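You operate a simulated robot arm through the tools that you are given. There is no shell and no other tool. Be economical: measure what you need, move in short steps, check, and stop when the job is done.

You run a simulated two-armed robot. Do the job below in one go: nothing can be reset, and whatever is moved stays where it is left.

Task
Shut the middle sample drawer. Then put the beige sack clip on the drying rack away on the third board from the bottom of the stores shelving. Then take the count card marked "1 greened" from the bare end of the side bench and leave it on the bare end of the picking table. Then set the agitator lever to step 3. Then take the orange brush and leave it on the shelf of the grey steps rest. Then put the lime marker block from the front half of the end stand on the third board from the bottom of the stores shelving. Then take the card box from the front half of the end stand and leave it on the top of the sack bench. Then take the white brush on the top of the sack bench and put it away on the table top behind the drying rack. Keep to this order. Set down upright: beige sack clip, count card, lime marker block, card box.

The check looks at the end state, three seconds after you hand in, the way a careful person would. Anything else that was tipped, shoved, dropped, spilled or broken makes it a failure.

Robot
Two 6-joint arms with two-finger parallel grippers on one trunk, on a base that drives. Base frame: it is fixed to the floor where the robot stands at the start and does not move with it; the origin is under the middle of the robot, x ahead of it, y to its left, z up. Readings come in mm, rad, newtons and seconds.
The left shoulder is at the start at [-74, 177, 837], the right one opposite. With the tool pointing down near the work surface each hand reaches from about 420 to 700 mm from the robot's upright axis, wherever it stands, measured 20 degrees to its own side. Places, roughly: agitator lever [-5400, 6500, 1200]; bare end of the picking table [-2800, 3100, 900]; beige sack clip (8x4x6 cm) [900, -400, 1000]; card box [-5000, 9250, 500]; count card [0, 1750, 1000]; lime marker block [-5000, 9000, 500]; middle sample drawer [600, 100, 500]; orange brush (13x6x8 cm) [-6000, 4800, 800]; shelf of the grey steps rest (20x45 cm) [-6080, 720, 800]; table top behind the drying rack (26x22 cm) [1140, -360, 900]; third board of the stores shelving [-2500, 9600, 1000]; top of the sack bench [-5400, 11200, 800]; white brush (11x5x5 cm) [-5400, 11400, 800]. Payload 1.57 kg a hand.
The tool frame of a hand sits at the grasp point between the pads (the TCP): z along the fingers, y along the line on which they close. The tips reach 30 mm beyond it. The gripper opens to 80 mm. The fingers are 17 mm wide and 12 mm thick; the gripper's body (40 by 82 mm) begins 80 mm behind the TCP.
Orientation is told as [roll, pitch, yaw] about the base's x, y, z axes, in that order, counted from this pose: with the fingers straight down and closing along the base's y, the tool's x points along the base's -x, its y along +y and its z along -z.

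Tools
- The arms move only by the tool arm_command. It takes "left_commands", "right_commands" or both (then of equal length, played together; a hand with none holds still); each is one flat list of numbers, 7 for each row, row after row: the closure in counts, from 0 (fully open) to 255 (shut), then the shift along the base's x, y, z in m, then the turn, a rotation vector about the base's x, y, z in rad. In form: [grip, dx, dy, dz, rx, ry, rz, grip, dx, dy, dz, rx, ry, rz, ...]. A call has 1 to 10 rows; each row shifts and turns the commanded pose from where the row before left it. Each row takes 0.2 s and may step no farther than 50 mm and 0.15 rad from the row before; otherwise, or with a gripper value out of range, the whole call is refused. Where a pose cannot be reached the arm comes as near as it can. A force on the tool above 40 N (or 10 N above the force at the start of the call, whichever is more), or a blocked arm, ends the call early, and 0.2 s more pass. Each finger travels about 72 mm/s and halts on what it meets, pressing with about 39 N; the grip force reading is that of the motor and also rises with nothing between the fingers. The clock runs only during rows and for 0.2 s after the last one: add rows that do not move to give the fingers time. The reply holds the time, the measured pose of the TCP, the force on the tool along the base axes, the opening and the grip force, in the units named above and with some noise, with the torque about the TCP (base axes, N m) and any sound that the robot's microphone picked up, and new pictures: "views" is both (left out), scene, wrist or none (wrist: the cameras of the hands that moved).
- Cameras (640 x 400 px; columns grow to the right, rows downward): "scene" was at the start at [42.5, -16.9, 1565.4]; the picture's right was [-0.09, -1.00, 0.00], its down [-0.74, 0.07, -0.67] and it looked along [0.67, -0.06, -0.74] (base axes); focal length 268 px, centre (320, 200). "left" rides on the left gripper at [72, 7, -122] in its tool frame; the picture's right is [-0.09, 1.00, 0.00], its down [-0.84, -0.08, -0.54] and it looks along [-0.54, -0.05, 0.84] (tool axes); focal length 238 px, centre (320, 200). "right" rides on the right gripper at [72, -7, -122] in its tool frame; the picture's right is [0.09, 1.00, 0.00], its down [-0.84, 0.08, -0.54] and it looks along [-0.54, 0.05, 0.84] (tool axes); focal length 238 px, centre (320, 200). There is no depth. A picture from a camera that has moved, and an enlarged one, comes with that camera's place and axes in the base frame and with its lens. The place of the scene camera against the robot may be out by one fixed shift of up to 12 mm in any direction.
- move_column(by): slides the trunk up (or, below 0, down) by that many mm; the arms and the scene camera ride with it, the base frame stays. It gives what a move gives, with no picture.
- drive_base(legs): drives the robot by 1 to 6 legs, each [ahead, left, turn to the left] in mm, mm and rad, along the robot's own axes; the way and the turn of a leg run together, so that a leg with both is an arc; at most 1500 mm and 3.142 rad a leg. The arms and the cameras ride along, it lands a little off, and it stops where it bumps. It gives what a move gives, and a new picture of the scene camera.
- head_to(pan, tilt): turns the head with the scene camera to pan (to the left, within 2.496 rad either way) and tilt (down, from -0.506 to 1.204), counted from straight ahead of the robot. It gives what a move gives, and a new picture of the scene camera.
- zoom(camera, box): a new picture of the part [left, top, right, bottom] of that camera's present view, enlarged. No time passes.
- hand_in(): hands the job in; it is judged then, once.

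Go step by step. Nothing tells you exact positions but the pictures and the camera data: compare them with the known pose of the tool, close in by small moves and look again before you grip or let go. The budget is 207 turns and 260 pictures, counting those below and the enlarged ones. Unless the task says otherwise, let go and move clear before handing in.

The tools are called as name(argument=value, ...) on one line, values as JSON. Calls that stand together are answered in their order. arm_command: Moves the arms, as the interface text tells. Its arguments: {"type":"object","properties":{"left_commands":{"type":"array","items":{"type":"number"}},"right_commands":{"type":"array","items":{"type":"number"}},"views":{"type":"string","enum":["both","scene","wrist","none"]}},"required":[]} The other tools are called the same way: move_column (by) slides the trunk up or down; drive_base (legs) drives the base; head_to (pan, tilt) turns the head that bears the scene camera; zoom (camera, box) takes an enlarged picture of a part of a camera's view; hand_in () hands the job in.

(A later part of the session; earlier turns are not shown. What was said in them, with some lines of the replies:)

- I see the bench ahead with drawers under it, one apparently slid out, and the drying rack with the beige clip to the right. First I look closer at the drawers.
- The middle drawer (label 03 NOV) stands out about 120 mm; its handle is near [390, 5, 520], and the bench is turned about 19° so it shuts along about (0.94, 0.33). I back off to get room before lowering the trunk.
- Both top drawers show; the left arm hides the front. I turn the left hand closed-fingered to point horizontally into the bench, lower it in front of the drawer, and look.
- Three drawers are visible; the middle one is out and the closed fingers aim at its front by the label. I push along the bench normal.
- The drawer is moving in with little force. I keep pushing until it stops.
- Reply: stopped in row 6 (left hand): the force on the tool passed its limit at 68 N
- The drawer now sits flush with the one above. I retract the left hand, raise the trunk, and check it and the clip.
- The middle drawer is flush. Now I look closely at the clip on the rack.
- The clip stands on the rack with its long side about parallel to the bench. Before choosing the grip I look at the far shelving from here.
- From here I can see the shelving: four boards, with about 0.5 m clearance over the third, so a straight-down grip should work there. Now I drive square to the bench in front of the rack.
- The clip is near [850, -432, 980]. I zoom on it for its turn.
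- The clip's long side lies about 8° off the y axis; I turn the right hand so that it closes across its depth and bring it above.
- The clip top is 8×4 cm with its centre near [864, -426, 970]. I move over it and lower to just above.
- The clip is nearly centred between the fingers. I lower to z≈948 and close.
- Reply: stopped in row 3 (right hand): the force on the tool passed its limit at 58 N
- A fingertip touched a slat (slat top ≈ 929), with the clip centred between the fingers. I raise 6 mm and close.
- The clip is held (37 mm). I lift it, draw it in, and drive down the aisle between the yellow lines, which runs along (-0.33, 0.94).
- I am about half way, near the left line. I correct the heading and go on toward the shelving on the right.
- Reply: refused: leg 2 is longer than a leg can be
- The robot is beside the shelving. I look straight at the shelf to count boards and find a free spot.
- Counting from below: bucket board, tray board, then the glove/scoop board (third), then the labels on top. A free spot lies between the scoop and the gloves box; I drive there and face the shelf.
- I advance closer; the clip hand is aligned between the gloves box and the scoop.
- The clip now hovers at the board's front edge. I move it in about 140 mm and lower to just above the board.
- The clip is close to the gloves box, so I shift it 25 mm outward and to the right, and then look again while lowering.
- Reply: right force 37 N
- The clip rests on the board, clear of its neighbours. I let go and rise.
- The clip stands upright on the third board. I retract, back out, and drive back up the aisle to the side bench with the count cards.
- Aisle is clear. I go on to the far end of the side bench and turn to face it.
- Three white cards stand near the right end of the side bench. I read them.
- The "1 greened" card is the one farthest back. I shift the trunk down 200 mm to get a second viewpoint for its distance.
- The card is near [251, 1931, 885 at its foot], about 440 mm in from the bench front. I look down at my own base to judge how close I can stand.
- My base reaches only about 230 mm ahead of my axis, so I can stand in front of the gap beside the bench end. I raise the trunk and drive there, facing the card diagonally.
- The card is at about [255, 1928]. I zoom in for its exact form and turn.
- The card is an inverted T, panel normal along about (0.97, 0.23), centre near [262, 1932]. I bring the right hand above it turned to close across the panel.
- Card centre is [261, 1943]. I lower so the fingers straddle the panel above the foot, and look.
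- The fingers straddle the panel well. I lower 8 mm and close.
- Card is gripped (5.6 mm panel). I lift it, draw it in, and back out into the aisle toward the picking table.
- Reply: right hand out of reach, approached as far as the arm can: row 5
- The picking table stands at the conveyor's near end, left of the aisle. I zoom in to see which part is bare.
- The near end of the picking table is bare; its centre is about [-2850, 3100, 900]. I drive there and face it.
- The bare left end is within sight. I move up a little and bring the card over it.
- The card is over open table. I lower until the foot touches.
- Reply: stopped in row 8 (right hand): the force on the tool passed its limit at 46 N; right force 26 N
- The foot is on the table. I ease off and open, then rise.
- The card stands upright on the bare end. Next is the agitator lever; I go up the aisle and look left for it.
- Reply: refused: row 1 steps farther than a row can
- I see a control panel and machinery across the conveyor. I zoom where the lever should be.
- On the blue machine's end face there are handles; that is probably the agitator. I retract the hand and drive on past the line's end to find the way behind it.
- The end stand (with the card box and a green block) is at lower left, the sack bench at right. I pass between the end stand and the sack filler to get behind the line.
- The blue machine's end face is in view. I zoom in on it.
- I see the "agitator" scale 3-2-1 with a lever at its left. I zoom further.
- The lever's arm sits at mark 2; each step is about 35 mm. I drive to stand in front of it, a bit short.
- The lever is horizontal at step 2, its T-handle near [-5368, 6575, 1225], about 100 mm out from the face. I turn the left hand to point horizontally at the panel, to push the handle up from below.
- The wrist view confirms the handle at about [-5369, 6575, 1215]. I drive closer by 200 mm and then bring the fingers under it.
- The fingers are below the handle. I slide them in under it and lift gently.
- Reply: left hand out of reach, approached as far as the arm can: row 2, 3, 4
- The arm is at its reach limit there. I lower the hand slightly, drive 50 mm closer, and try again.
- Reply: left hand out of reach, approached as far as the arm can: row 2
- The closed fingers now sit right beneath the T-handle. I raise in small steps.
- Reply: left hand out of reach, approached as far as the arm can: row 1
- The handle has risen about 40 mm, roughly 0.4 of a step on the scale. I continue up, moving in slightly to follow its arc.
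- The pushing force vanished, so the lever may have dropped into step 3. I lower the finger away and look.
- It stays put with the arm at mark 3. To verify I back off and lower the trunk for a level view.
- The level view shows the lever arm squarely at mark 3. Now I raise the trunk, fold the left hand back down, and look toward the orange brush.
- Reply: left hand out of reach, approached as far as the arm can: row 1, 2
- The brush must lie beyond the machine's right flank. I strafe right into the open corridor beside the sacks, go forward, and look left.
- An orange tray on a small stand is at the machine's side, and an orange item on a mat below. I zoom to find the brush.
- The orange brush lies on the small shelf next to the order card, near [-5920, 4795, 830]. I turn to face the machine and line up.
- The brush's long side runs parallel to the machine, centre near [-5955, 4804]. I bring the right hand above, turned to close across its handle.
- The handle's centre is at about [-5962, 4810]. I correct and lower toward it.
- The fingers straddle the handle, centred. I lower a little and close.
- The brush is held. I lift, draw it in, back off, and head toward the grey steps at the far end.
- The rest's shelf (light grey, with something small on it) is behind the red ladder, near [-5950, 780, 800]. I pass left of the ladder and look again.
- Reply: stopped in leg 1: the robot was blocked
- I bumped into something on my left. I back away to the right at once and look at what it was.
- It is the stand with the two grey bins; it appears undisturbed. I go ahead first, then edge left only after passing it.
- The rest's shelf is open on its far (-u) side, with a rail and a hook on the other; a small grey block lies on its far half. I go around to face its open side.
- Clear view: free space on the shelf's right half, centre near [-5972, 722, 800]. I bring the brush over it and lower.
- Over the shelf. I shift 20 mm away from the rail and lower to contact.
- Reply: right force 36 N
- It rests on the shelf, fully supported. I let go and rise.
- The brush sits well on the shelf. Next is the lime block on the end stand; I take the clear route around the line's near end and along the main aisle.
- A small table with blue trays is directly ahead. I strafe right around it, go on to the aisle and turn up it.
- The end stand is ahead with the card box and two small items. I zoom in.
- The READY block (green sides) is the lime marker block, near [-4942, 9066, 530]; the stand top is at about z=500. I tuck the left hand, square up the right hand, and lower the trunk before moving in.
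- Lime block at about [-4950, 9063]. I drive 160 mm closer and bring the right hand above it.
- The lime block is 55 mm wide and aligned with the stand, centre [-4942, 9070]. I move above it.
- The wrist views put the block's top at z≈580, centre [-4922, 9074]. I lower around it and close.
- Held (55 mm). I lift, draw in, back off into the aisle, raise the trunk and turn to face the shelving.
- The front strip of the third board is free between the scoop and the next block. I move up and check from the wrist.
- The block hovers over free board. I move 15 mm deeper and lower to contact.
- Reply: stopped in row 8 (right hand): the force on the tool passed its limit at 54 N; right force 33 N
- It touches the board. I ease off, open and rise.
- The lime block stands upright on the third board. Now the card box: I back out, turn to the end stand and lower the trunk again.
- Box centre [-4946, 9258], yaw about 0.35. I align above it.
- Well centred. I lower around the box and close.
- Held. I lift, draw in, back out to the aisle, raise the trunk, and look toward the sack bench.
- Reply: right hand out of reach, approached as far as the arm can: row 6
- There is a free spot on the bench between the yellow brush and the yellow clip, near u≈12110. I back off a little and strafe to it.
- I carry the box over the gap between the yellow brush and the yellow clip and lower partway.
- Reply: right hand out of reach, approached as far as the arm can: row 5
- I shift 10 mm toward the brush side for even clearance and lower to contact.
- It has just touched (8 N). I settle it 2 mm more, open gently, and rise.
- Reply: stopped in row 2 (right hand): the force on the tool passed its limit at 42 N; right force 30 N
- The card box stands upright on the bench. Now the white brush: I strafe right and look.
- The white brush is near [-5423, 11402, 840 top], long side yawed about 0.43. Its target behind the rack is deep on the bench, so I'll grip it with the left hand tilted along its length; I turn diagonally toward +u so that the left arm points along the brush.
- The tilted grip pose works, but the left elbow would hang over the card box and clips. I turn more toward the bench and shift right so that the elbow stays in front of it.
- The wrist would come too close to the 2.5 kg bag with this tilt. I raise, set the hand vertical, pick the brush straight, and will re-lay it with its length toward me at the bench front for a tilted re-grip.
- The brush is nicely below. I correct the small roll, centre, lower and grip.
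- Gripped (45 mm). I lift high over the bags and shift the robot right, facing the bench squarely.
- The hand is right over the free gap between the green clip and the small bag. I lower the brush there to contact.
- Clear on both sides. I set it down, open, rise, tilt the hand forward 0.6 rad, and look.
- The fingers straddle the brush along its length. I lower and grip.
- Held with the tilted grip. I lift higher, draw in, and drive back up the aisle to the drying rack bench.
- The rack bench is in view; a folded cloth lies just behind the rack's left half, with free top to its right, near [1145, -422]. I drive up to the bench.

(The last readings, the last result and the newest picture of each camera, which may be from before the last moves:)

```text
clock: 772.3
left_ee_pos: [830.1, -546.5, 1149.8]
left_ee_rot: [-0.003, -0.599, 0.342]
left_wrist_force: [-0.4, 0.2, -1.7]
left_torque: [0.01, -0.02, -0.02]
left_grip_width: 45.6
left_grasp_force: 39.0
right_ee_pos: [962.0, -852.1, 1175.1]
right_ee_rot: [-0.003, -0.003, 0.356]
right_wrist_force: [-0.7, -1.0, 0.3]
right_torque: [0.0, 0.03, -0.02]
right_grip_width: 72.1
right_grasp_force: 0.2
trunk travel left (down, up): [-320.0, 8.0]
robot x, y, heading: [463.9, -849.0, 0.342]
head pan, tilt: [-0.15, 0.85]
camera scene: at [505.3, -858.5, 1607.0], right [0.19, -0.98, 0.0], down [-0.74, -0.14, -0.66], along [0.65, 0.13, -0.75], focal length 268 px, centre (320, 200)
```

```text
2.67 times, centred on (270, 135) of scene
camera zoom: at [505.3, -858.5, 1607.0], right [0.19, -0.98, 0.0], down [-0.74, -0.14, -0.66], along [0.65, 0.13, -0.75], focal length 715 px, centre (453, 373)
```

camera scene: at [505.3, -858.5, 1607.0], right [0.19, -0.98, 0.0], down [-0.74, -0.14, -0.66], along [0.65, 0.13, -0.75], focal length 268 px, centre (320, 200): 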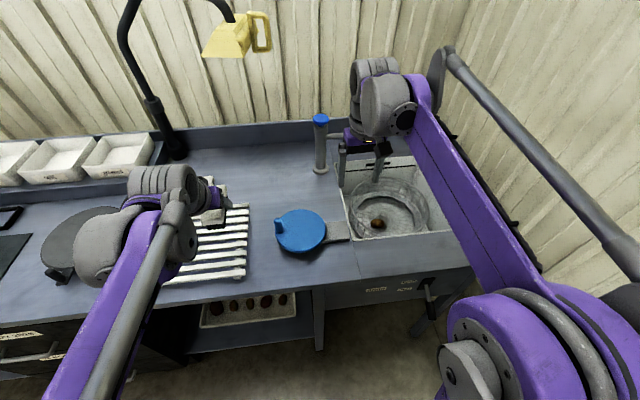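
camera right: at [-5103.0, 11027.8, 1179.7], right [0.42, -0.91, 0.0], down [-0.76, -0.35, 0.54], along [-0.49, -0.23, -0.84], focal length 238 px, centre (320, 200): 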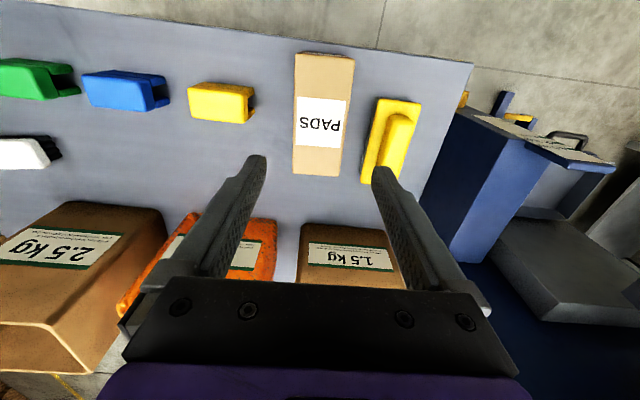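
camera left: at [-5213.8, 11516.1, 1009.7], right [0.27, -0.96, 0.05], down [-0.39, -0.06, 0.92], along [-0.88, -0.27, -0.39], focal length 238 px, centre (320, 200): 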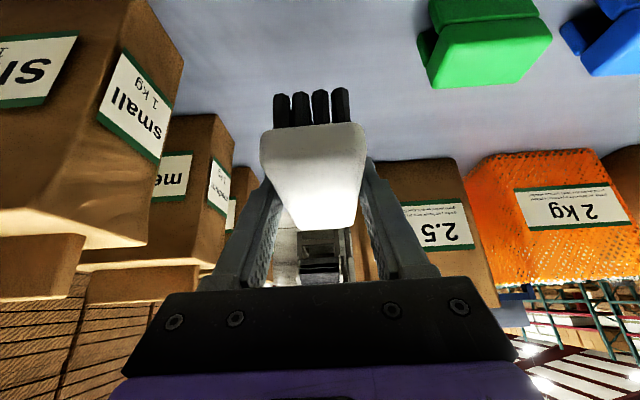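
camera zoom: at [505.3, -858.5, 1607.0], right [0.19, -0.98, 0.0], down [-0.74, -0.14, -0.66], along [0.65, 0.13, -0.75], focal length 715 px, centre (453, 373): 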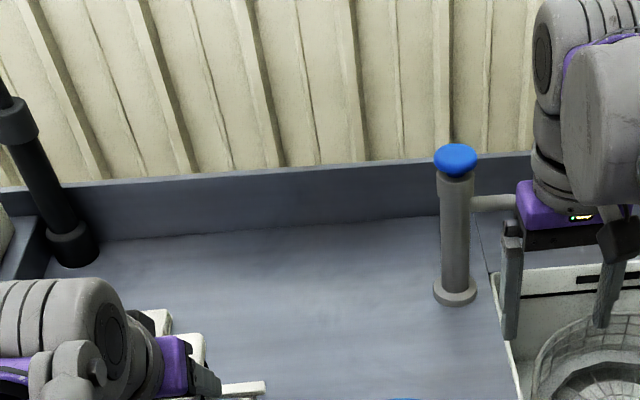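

I move 50 mm closer and extend the brush over the spot behind the rack, to the right of the cloth.

drive_base(legs=[[50, 0, 0]])

arm_command(left_commands=[255, 0.037, 0.0163, 0, 0, 0, 0, 255, 0.037, 0.0163, 0, 0, 0, 0, 255, 0.037, 0.0163, 0, 0, 0, 0, 255, 0.037, 0.0163, 0, 0, 0, 0, 255, 0.037, 0.0163, -0.02, 0, 0, 0, 255, 0.037, 0.0163, -0.02, 0, 0, 0, 255, 0.037, 0.0163, -0.02, 0, 0, 0, 255, 0, 0, -0.04, 0, 0, 0, 255, 0, 0, 0, 0, 0, 0], views="both")

```text
clock: 773.2
left_ee_pos: [874.7, -532.0, 1150.2]
left_ee_rot: [-0.002, -0.604, 0.342]
left_wrist_force: [0.1, 0.2, -1.3]
left_torque: [0.02, -0.01, -0.01]
left_grip_width: 45.5
left_grasp_force: 39.1
right_ee_pos: [1005.6, -837.1, 1175.1]
right_ee_rot: [-0.002, -0.002, 0.359]
right_wrist_force: [-0.2, 0.1, 0.9]
right_torque: [0.02, -0.04, -0.01]
right_grip_width: 72.0
right_grasp_force: 0.0
trunk travel left (down, up): [-320.0, 8.0]
robot x, y, heading: [511.5, -831.2, 0.343]
head pan, tilt: [-0.15, 0.85]
camera scene: at [548.8, -843.0, 1606.7], right [0.19, -0.98, 0.0], down [-0.74, -0.14, -0.66], along [0.65, 0.13, -0.75], focal length 268 px, centre (320, 200)
```

scene: 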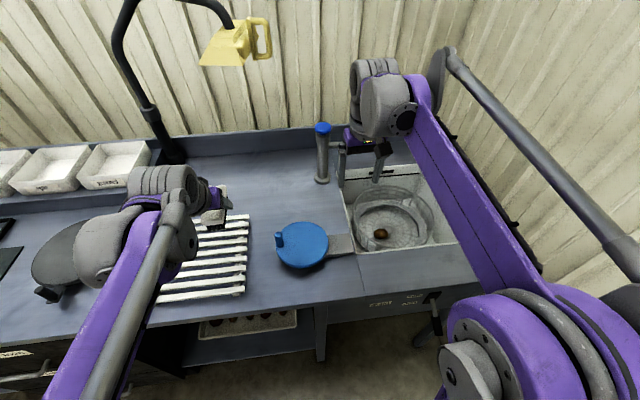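

```text
clock: 775.2
left_ee_pos: [1137.4, -416.6, 1050.8]
left_ee_rot: [-0.001, -0.603, 0.34]
left_wrist_force: [-0.1, -0.1, -1.2]
left_torque: [-0.01, 0.0, 0.01]
left_grip_width: 45.5
left_grasp_force: 39.1
right_ee_pos: [1008.3, -834.3, 1174.5]
right_ee_rot: [-0.003, -0.003, 0.358]
right_wrist_force: [0.2, -0.3, -0.2]
right_torque: [0.01, -0.01, 0.0]
right_grip_width: 72.2
right_grasp_force: 0.2
trunk travel left (down, up): [-320.0, 8.0]
robot x, y, heading: [510.4, -828.8, 0.345]
head pan, tilt: [-0.15, 0.85]
camera scene: at [551.7, -842.1, 1607.2], right [0.19, -0.98, 0.0], down [-0.74, -0.14, -0.66], along [0.65, 0.13, -0.75], focal length 268 px, centre (320, 200)
camera left: at [1014.0, -453.0, 1110.3], right [-0.26, 0.96, 0.05], down [0.39, 0.06, 0.92], along [0.88, 0.26, -0.39], focal length 238 px, centre (320, 200)
```

scene: 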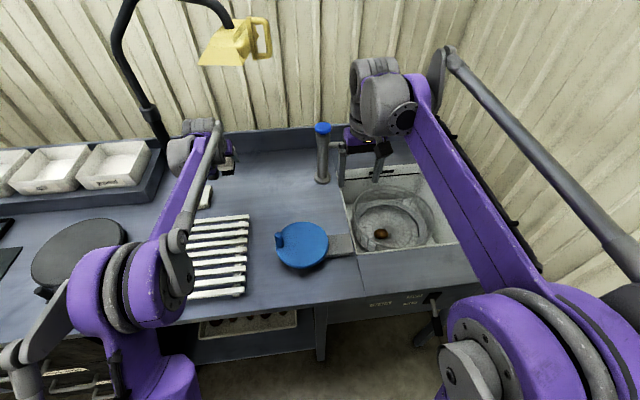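
left: 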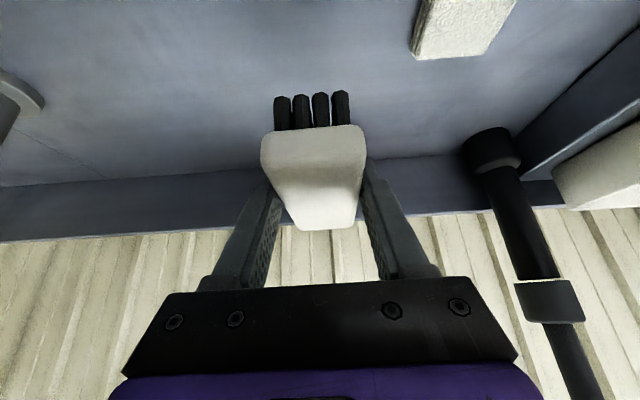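

The elbow is near the lamp switch box, so I shift the robot 80 mm right and swing the hand back over the spot before lowering.

drive_base(legs=[[0, -80, 0]])

arm_command(left_commands=[255, -0.013, 0.037, 0, 0, 0, 0, 255, -0.013, 0.037, 0, 0, 0, 0, 255, 0, 0, -0.02, 0, 0, 0, 255, 0, 0, 0, 0, 0, 0], views="both")

```text
clock: 776.6
left_ee_pos: [1162.7, -489.3, 1050.8]
left_ee_rot: [-0.002, -0.599, 0.342]
left_wrist_force: [0.9, -0.2, -1.2]
left_torque: [-0.01, -0.01, 0.03]
left_grip_width: 45.7
left_grasp_force: 39.6
right_ee_pos: [1035.7, -909.2, 1173.6]
right_ee_rot: [-0.001, -0.004, 0.358]
right_wrist_force: [-0.5, 0.7, 0.4]
right_torque: [0.02, 0.0, -0.02]
right_grip_width: 72.1
right_grasp_force: 0.2
trunk travel left (down, up): [-320.0, 8.0]
robot x, y, heading: [536.6, -906.6, 0.34]
head pan, tilt: [-0.15, 0.85]
camera scene: at [578.2, -916.2, 1607.2], right [0.19, -0.98, 0.0], down [-0.74, -0.14, -0.66], along [0.65, 0.13, -0.75], focal length 268 px, centre (320, 200)
```

scene: 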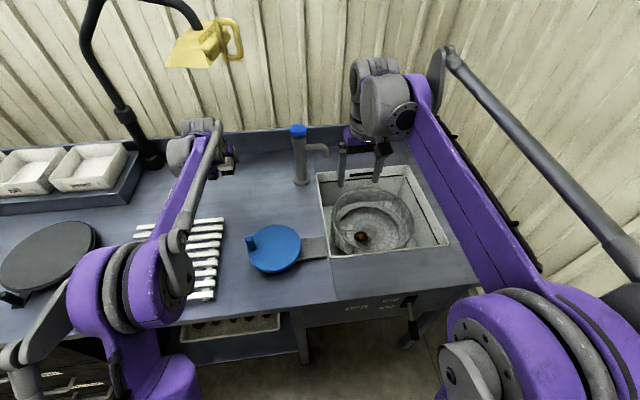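

```text
clock: 777.6
left_ee_pos: [1137.0, -414.7, 1029.5]
left_ee_rot: [-0.001, -0.602, 0.342]
left_wrist_force: [-0.7, -0.3, -0.6]
left_torque: [0.02, 0.02, -0.01]
left_grip_width: 45.3
left_grasp_force: 38.9
right_ee_pos: [1035.1, -909.0, 1174.7]
right_ee_rot: [-0.003, -0.004, 0.36]
right_wrist_force: [-0.4, -1.1, -0.6]
right_torque: [0.02, -0.01, 0.02]
right_grip_width: 72.1
right_grasp_force: 0.0
trunk travel left (down, up): [-320.0, 8.0]
robot x, y, heading: [535.5, -910.2, 0.342]
head pan, tilt: [-0.15, 0.85]
camera scene: at [578.0, -916.1, 1607.2], right [0.19, -0.98, 0.0], down [-0.74, -0.14, -0.66], along [0.65, 0.13, -0.75], focal length 268 px, centre (320, 200)
camera left: at [1013.7, -452.4, 1090.3], right [-0.26, 0.96, 0.05], down [0.39, 0.06, 0.92], along [0.88, 0.26, -0.39], focal length 238 px, centre (320, 200)
```

scene: 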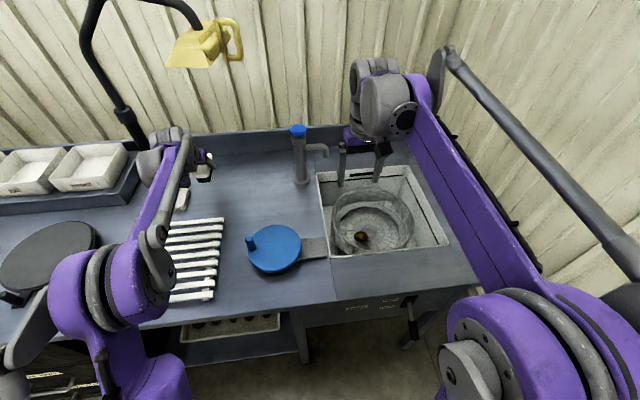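
left: 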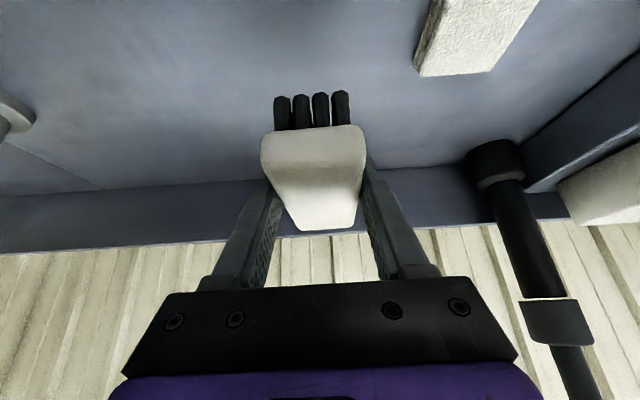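

The elbow is now well clear of the switch box. I lower the brush to contact.

arm_command(left_commands=[255, 0, 0, -0.03, 0, 0, 0, 255, 0, 0, -0.025, 0, 0, 0, 255, 0, 0, -0.012, 0, 0, 0, 255, 0, 0, -0.006, 0, 0, 0, 255, 0, 0, -0.006, 0, 0, 0, 255, 0, 0, -0.006, 0, 0, 0, 255, 0, 0, -0.005, 0, 0, 0, 255, 0, 0, -0.005, 0, 0, 0], views="both")

```text
clock: 779.4
left_ee_pos: [1136.4, -417.3, 935.8]
left_ee_rot: [0.0, -0.6, 0.341]
left_wrist_force: [-0.6, 0.2, -1.3]
left_torque: [0.0, -0.01, 0.03]
left_grip_width: 45.3
left_grasp_force: 39.1
right_ee_pos: [1034.7, -909.4, 1174.9]
right_ee_rot: [-0.002, -0.003, 0.357]
right_wrist_force: [-1.2, 0.0, 1.0]
right_torque: [0.01, 0.02, 0.01]
right_grip_width: 72.1
right_grasp_force: 0.1
trunk travel left (down, up): [-320.0, 8.0]
robot x, y, heading: [535.9, -906.7, 0.341]
head pan, tilt: [-0.15, 0.85]
camera scene: at [578.3, -916.4, 1607.1], right [0.19, -0.98, 0.0], down [-0.74, -0.14, -0.66], along [0.65, 0.13, -0.75], focal length 268 px, centre (320, 200)
camera left: at [1014.1, -453.3, 995.9], right [-0.26, 0.96, 0.05], down [0.39, 0.06, 0.92], along [0.88, 0.26, -0.39], focal length 238 px, centre (320, 200)
```

scene: 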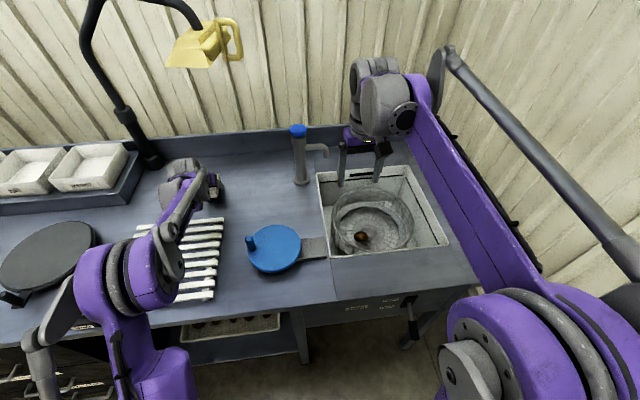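
left: 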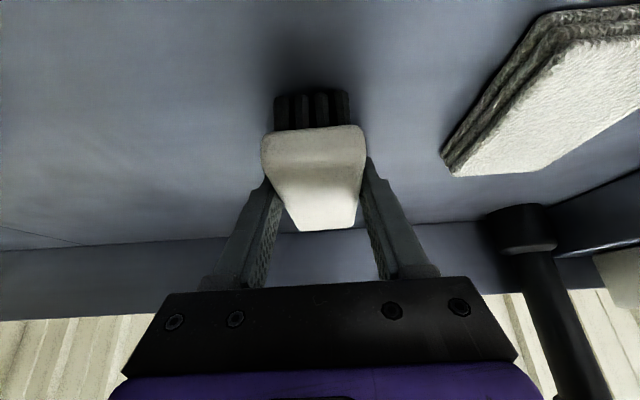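

No contact yet; I continue down in small steps.

arm_command(left_commands=[255, 0, 0, -0.006, 0, 0, 0, 255, 0, 0, -0.006, 0, 0, 0, 255, 0, 0, -0.005, 0, 0, 0, 255, 0, 0, -0.005, 0, 0, 0, 255, 0, 0, -0.005, 0, 0, 0, 255, 0, 0, -0.005, 0, 0, 0, 255, 0, 0, -0.005, 0, 0, 0, 255, 0, 0, -0.005, 0, 0, 0], views="wrist")

```text
clock: 780.1
left_ee_pos: [1137.3, -416.7, 929.4]
left_ee_rot: [0.001, -0.616, 0.347]
left_wrist_force: [-2.2, -1.5, 30.2]
left_torque: [-0.01, -0.12, 0.02]
left_grip_width: 45.3
left_grasp_force: 38.9
right_ee_pos: [1032.2, -912.1, 1175.9]
right_ee_rot: [-0.001, -0.004, 0.358]
right_wrist_force: [-0.3, -0.5, 0.1]
right_torque: [0.03, 0.0, -0.02]
right_grip_width: 72.0
right_grasp_force: 0.0
trunk travel left (down, up): [-320.0, 8.0]
robot x, y, heading: [533.8, -907.5, 0.34]
head pan, tilt: [-0.15, 0.85]
stopped in row 3 (left hand): the force on the tool passed its limit at 55 N (the readings are from after the stop); the commanded pose is now the measured one
camera left: at [1013.0, -454.3, 988.1], right [-0.26, 0.96, 0.05], down [0.38, 0.05, 0.93], along [0.89, 0.26, -0.38], focal length 238 px, centre (320, 200)
```

left: 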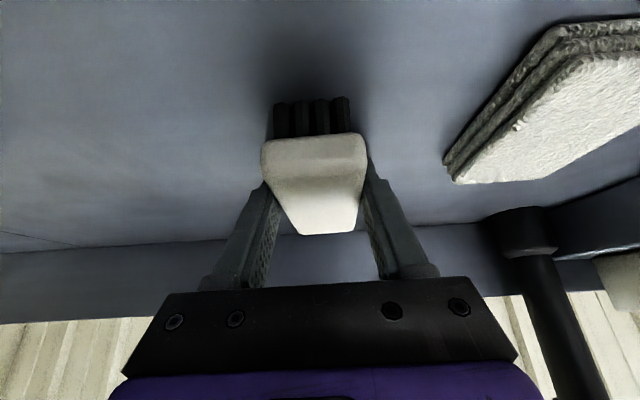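

Contact on the bench top. I ease off, open, and rise straight up.

arm_command(left_commands=[255, 0, 0, 0.001, 0, 0, 0, 120, 0, 0, 0, 0, 0, 0, 60, 0, 0, 0, 0, 0, 0, 60, 0, 0, 0, 0, 0, 0, 60, 0, 0, 0.02, 0, 0, 0, 60, 0, 0, 0.035, 0, 0, 0, 60, 0, 0, 0.045, 0, 0, 0, 60, 0, 0, 0.045, 0, 0, 0, 60, -0.02, -0.007, 0.045, 0, 0, 0, 60, -0.03, -0.01, 0.03, 0, 0, 0], views="wrist")

arm_command(left_commands=[60, -0.038, -0.013, 0.01, 0, 0, 0, 60, -0.038, -0.013, 0.01, 0, 0, 0, 60, -0.038, -0.013, 0, 0, 0, 0, 60, -0.038, -0.013, 0, 0, 0, 0, 60, -0.038, -0.013, 0, 0, 0, 0], views="scene")

```text
clock: 781.1
left_ee_pos: [1135.1, -412.4, 930.3]
left_ee_rot: [0.0, -0.617, 0.349]
left_wrist_force: [-5.4, 4.1, 23.9]
left_torque: [-0.48, -0.28, -0.1]
left_grip_width: 56.5
left_grasp_force: 0.0
right_ee_pos: [1032.0, -909.9, 1174.7]
right_ee_rot: [-0.003, -0.005, 0.361]
right_wrist_force: [0.3, 0.4, 0.9]
right_torque: [0.02, -0.02, -0.03]
right_grip_width: 72.1
right_grasp_force: 0.1
trunk travel left (down, up): [-320.0, 8.0]
robot x, y, heading: [537.8, -906.8, 0.345]
head pan, tilt: [-0.15, 0.85]
stopped in row 4 (left hand): the force on the tool passed its limit at 41 N (the readings are from after the stop); the commanded pose is now the measured one
camera left: at [1011.2, -450.3, 987.9], right [-0.27, 0.96, 0.05], down [0.37, 0.05, 0.93], along [0.89, 0.27, -0.37], focal length 238 px, centre (320, 200)
```

left: 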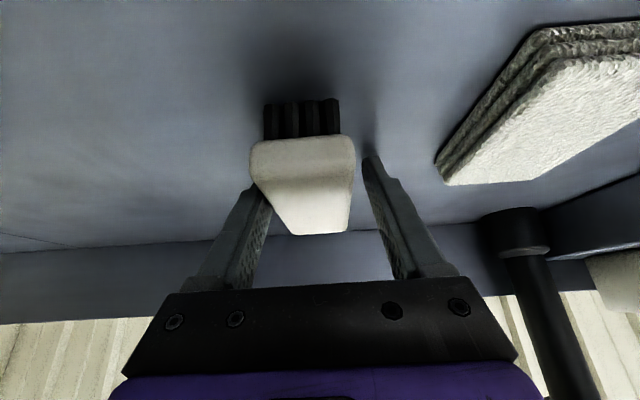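

```text
clock: 782.1
left_ee_pos: [1006.3, -459.1, 950.4]
left_ee_rot: [0.004, -0.63, 0.337]
left_wrist_force: [2.9, 0.3, 0.4]
left_torque: [-0.09, 0.15, -0.04]
left_grip_width: 61.2
left_grasp_force: 0.1
right_ee_pos: [1036.2, -908.8, 1175.7]
right_ee_rot: [0.0, -0.002, 0.356]
right_wrist_force: [0.1, -0.6, 1.0]
right_torque: [0.02, 0.0, 0.0]
right_grip_width: 72.6
right_grasp_force: 0.0
trunk travel left (down, up): [-320.0, 8.0]
robot x, y, heading: [538.3, -903.5, 0.344]
head pan, tilt: [-0.15, 0.85]
stopped in row 4 (left hand): the force on the tool passed its limit at 103 N (the readings are from after the stop); the commanded pose is now the measured one
camera scene: at [579.0, -916.0, 1607.2], right [0.19, -0.98, 0.0], down [-0.74, -0.14, -0.66], along [0.65, 0.13, -0.75], focal length 268 px, centre (320, 200)
```

scene: 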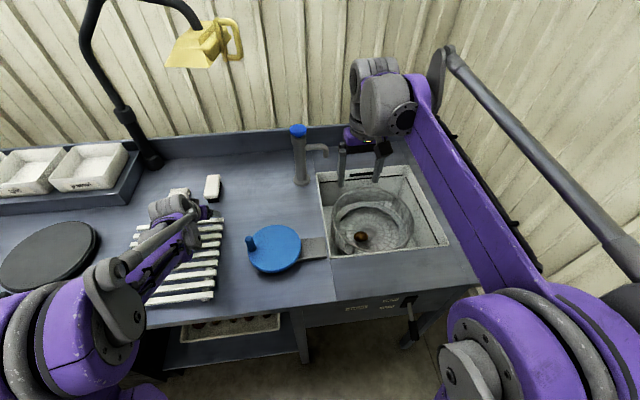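

The first rise was cut short and my retreat then bumped low, probably against the rack. I raise straight up now and inspect.

arm_command(left_commands=[60, 0.004, 0.001, 0.02, 0, 0, 0, 60, 0, 0, 0.04, 0, 0, 0, 60, 0, 0, 0.045, 0, 0, 0, 60, 0, 0, 0.045, 0, 0, 0, 60, 0, 0, 0.045, 0, 0, 0], views="wrist")

zoom(camera="scene", box=[100, 160, 260, 320])

```text
clock: 783.3
left_ee_pos: [1007.3, -459.1, 1144.7]
left_ee_rot: [0.006, -0.63, 0.34]
left_wrist_force: [-0.4, 0.0, -0.1]
left_torque: [-0.01, -0.01, -0.04]
left_grip_width: 61.1
left_grasp_force: 0.0
right_ee_pos: [1035.2, -911.0, 1176.2]
right_ee_rot: [-0.001, -0.004, 0.359]
right_wrist_force: [0.1, -0.1, 0.2]
right_torque: [0.02, 0.0, -0.02]
right_grip_width: 72.3
right_grasp_force: 0.0
trunk travel left (down, up): [-320.0, 8.0]
robot x, y, heading: [535.4, -907.8, 0.343]
head pan, tilt: [-0.15, 0.85]
camera left: at [883.5, -496.7, 1201.6], right [-0.26, 0.96, 0.06], down [0.36, 0.04, 0.93], along [0.89, 0.27, -0.36], focal length 238 px, centre (320, 200)
```

left: 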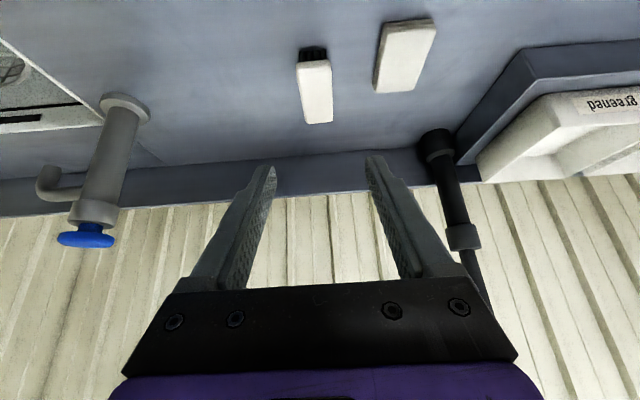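

```text
2.50 times, centred on (180, 240) of scene
camera zoom: at [577.9, -916.6, 1607.2], right [0.19, -0.98, 0.0], down [-0.74, -0.14, -0.66], along [0.65, 0.13, -0.75], focal length 670 px, centre (670, 100)
```

zoom: 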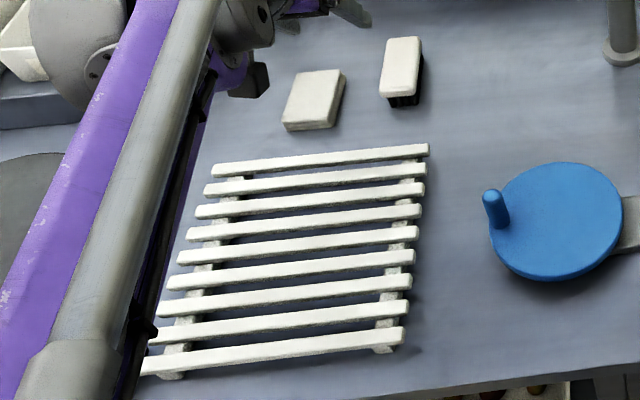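

The white brush stands on the top behind the rack, and the rack sits exactly where it was. I back the robot away clear of the bench.

drive_base(legs=[[-450, 0, 0]])

head_to(pan=0.15, tilt=0.7)

```text
clock: 786.0
left_ee_pos: [580.9, -609.2, 1144.5]
left_ee_rot: [0.006, -0.631, 0.343]
left_wrist_force: [0.6, 0.1, 0.1]
left_torque: [0.01, 0.01, -0.02]
left_grip_width: 61.1
left_grasp_force: 0.0
right_ee_pos: [610.4, -1060.1, 1175.7]
right_ee_rot: [-0.001, -0.004, 0.359]
right_wrist_force: [-0.2, 0.0, -0.1]
right_torque: [0.0, 0.02, 0.01]
right_grip_width: 72.0
right_grasp_force: 0.0
trunk travel left (down, up): [-320.0, 8.0]
robot x, y, heading: [114.1, -1058.3, 0.345]
head pan, tilt: [-0.15, 0.85]
camera scene: at [153.1, -1068.0, 1607.3], right [0.19, -0.98, 0.0], down [-0.74, -0.15, -0.66], along [0.65, 0.13, -0.75], focal length 268 px, centre (320, 200)
```

scene: 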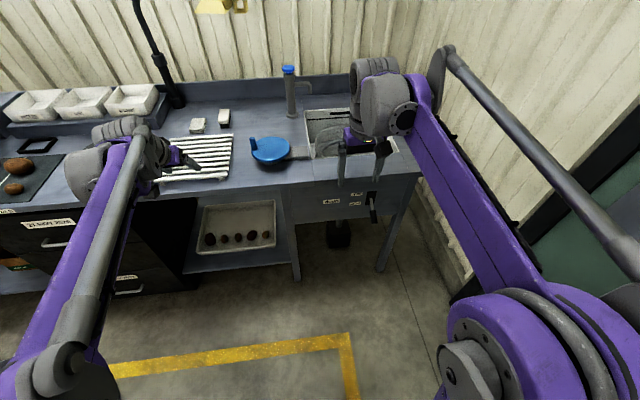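

```text
clock: 786.8
left_ee_pos: [582.3, -609.9, 1143.5]
left_ee_rot: [0.005, -0.63, 0.341]
left_wrist_force: [-0.3, 0.5, 0.2]
left_torque: [-0.01, -0.02, -0.03]
left_grip_width: 61.1
left_grasp_force: 0.2
right_ee_pos: [609.8, -1059.7, 1173.8]
right_ee_rot: [0.0, -0.006, 0.363]
right_wrist_force: [-0.2, -0.6, -0.6]
right_torque: [0.0, 0.01, 0.0]
right_grip_width: 72.1
right_grasp_force: 0.2
trunk travel left (down, up): [-320.0, 8.0]
robot x, y, heading: [110.1, -1061.6, 0.34]
head pan, tilt: [0.15, 0.7]
camera scene: at [150.7, -1043.0, 1619.4], right [0.47, -0.88, 0.0], down [-0.57, -0.31, -0.76], along [0.67, 0.36, -0.64], focal length 268 px, centre (320, 200)
```

scene: 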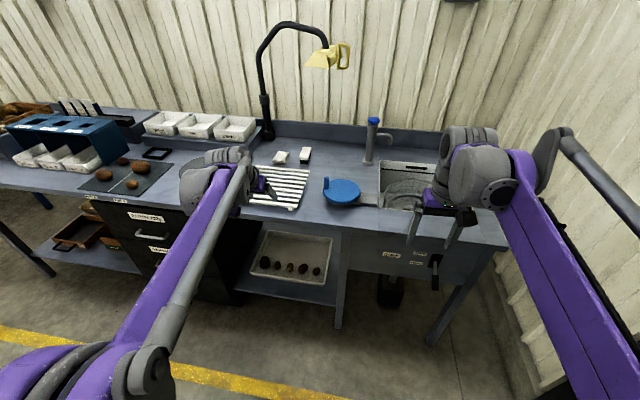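

The bench looks in order: drawers flush, rack in place, brush and cloth standing behind it. Both hands are clear and all eight steps are done in order, so I hand in.

hand_in()

```text
The job is handed in.
```

I did all eight steps in order and handed the job in, but I bumped two things on the way.

- **Bin stand:** I bumped the stand with the two grey bins while driving past it. It looked undisturbed afterwards.
- **Drying rack:** My left hand knocked the rack while pulling back after setting down the white brush. In before-and-after pictures the rack shows no visible shift.
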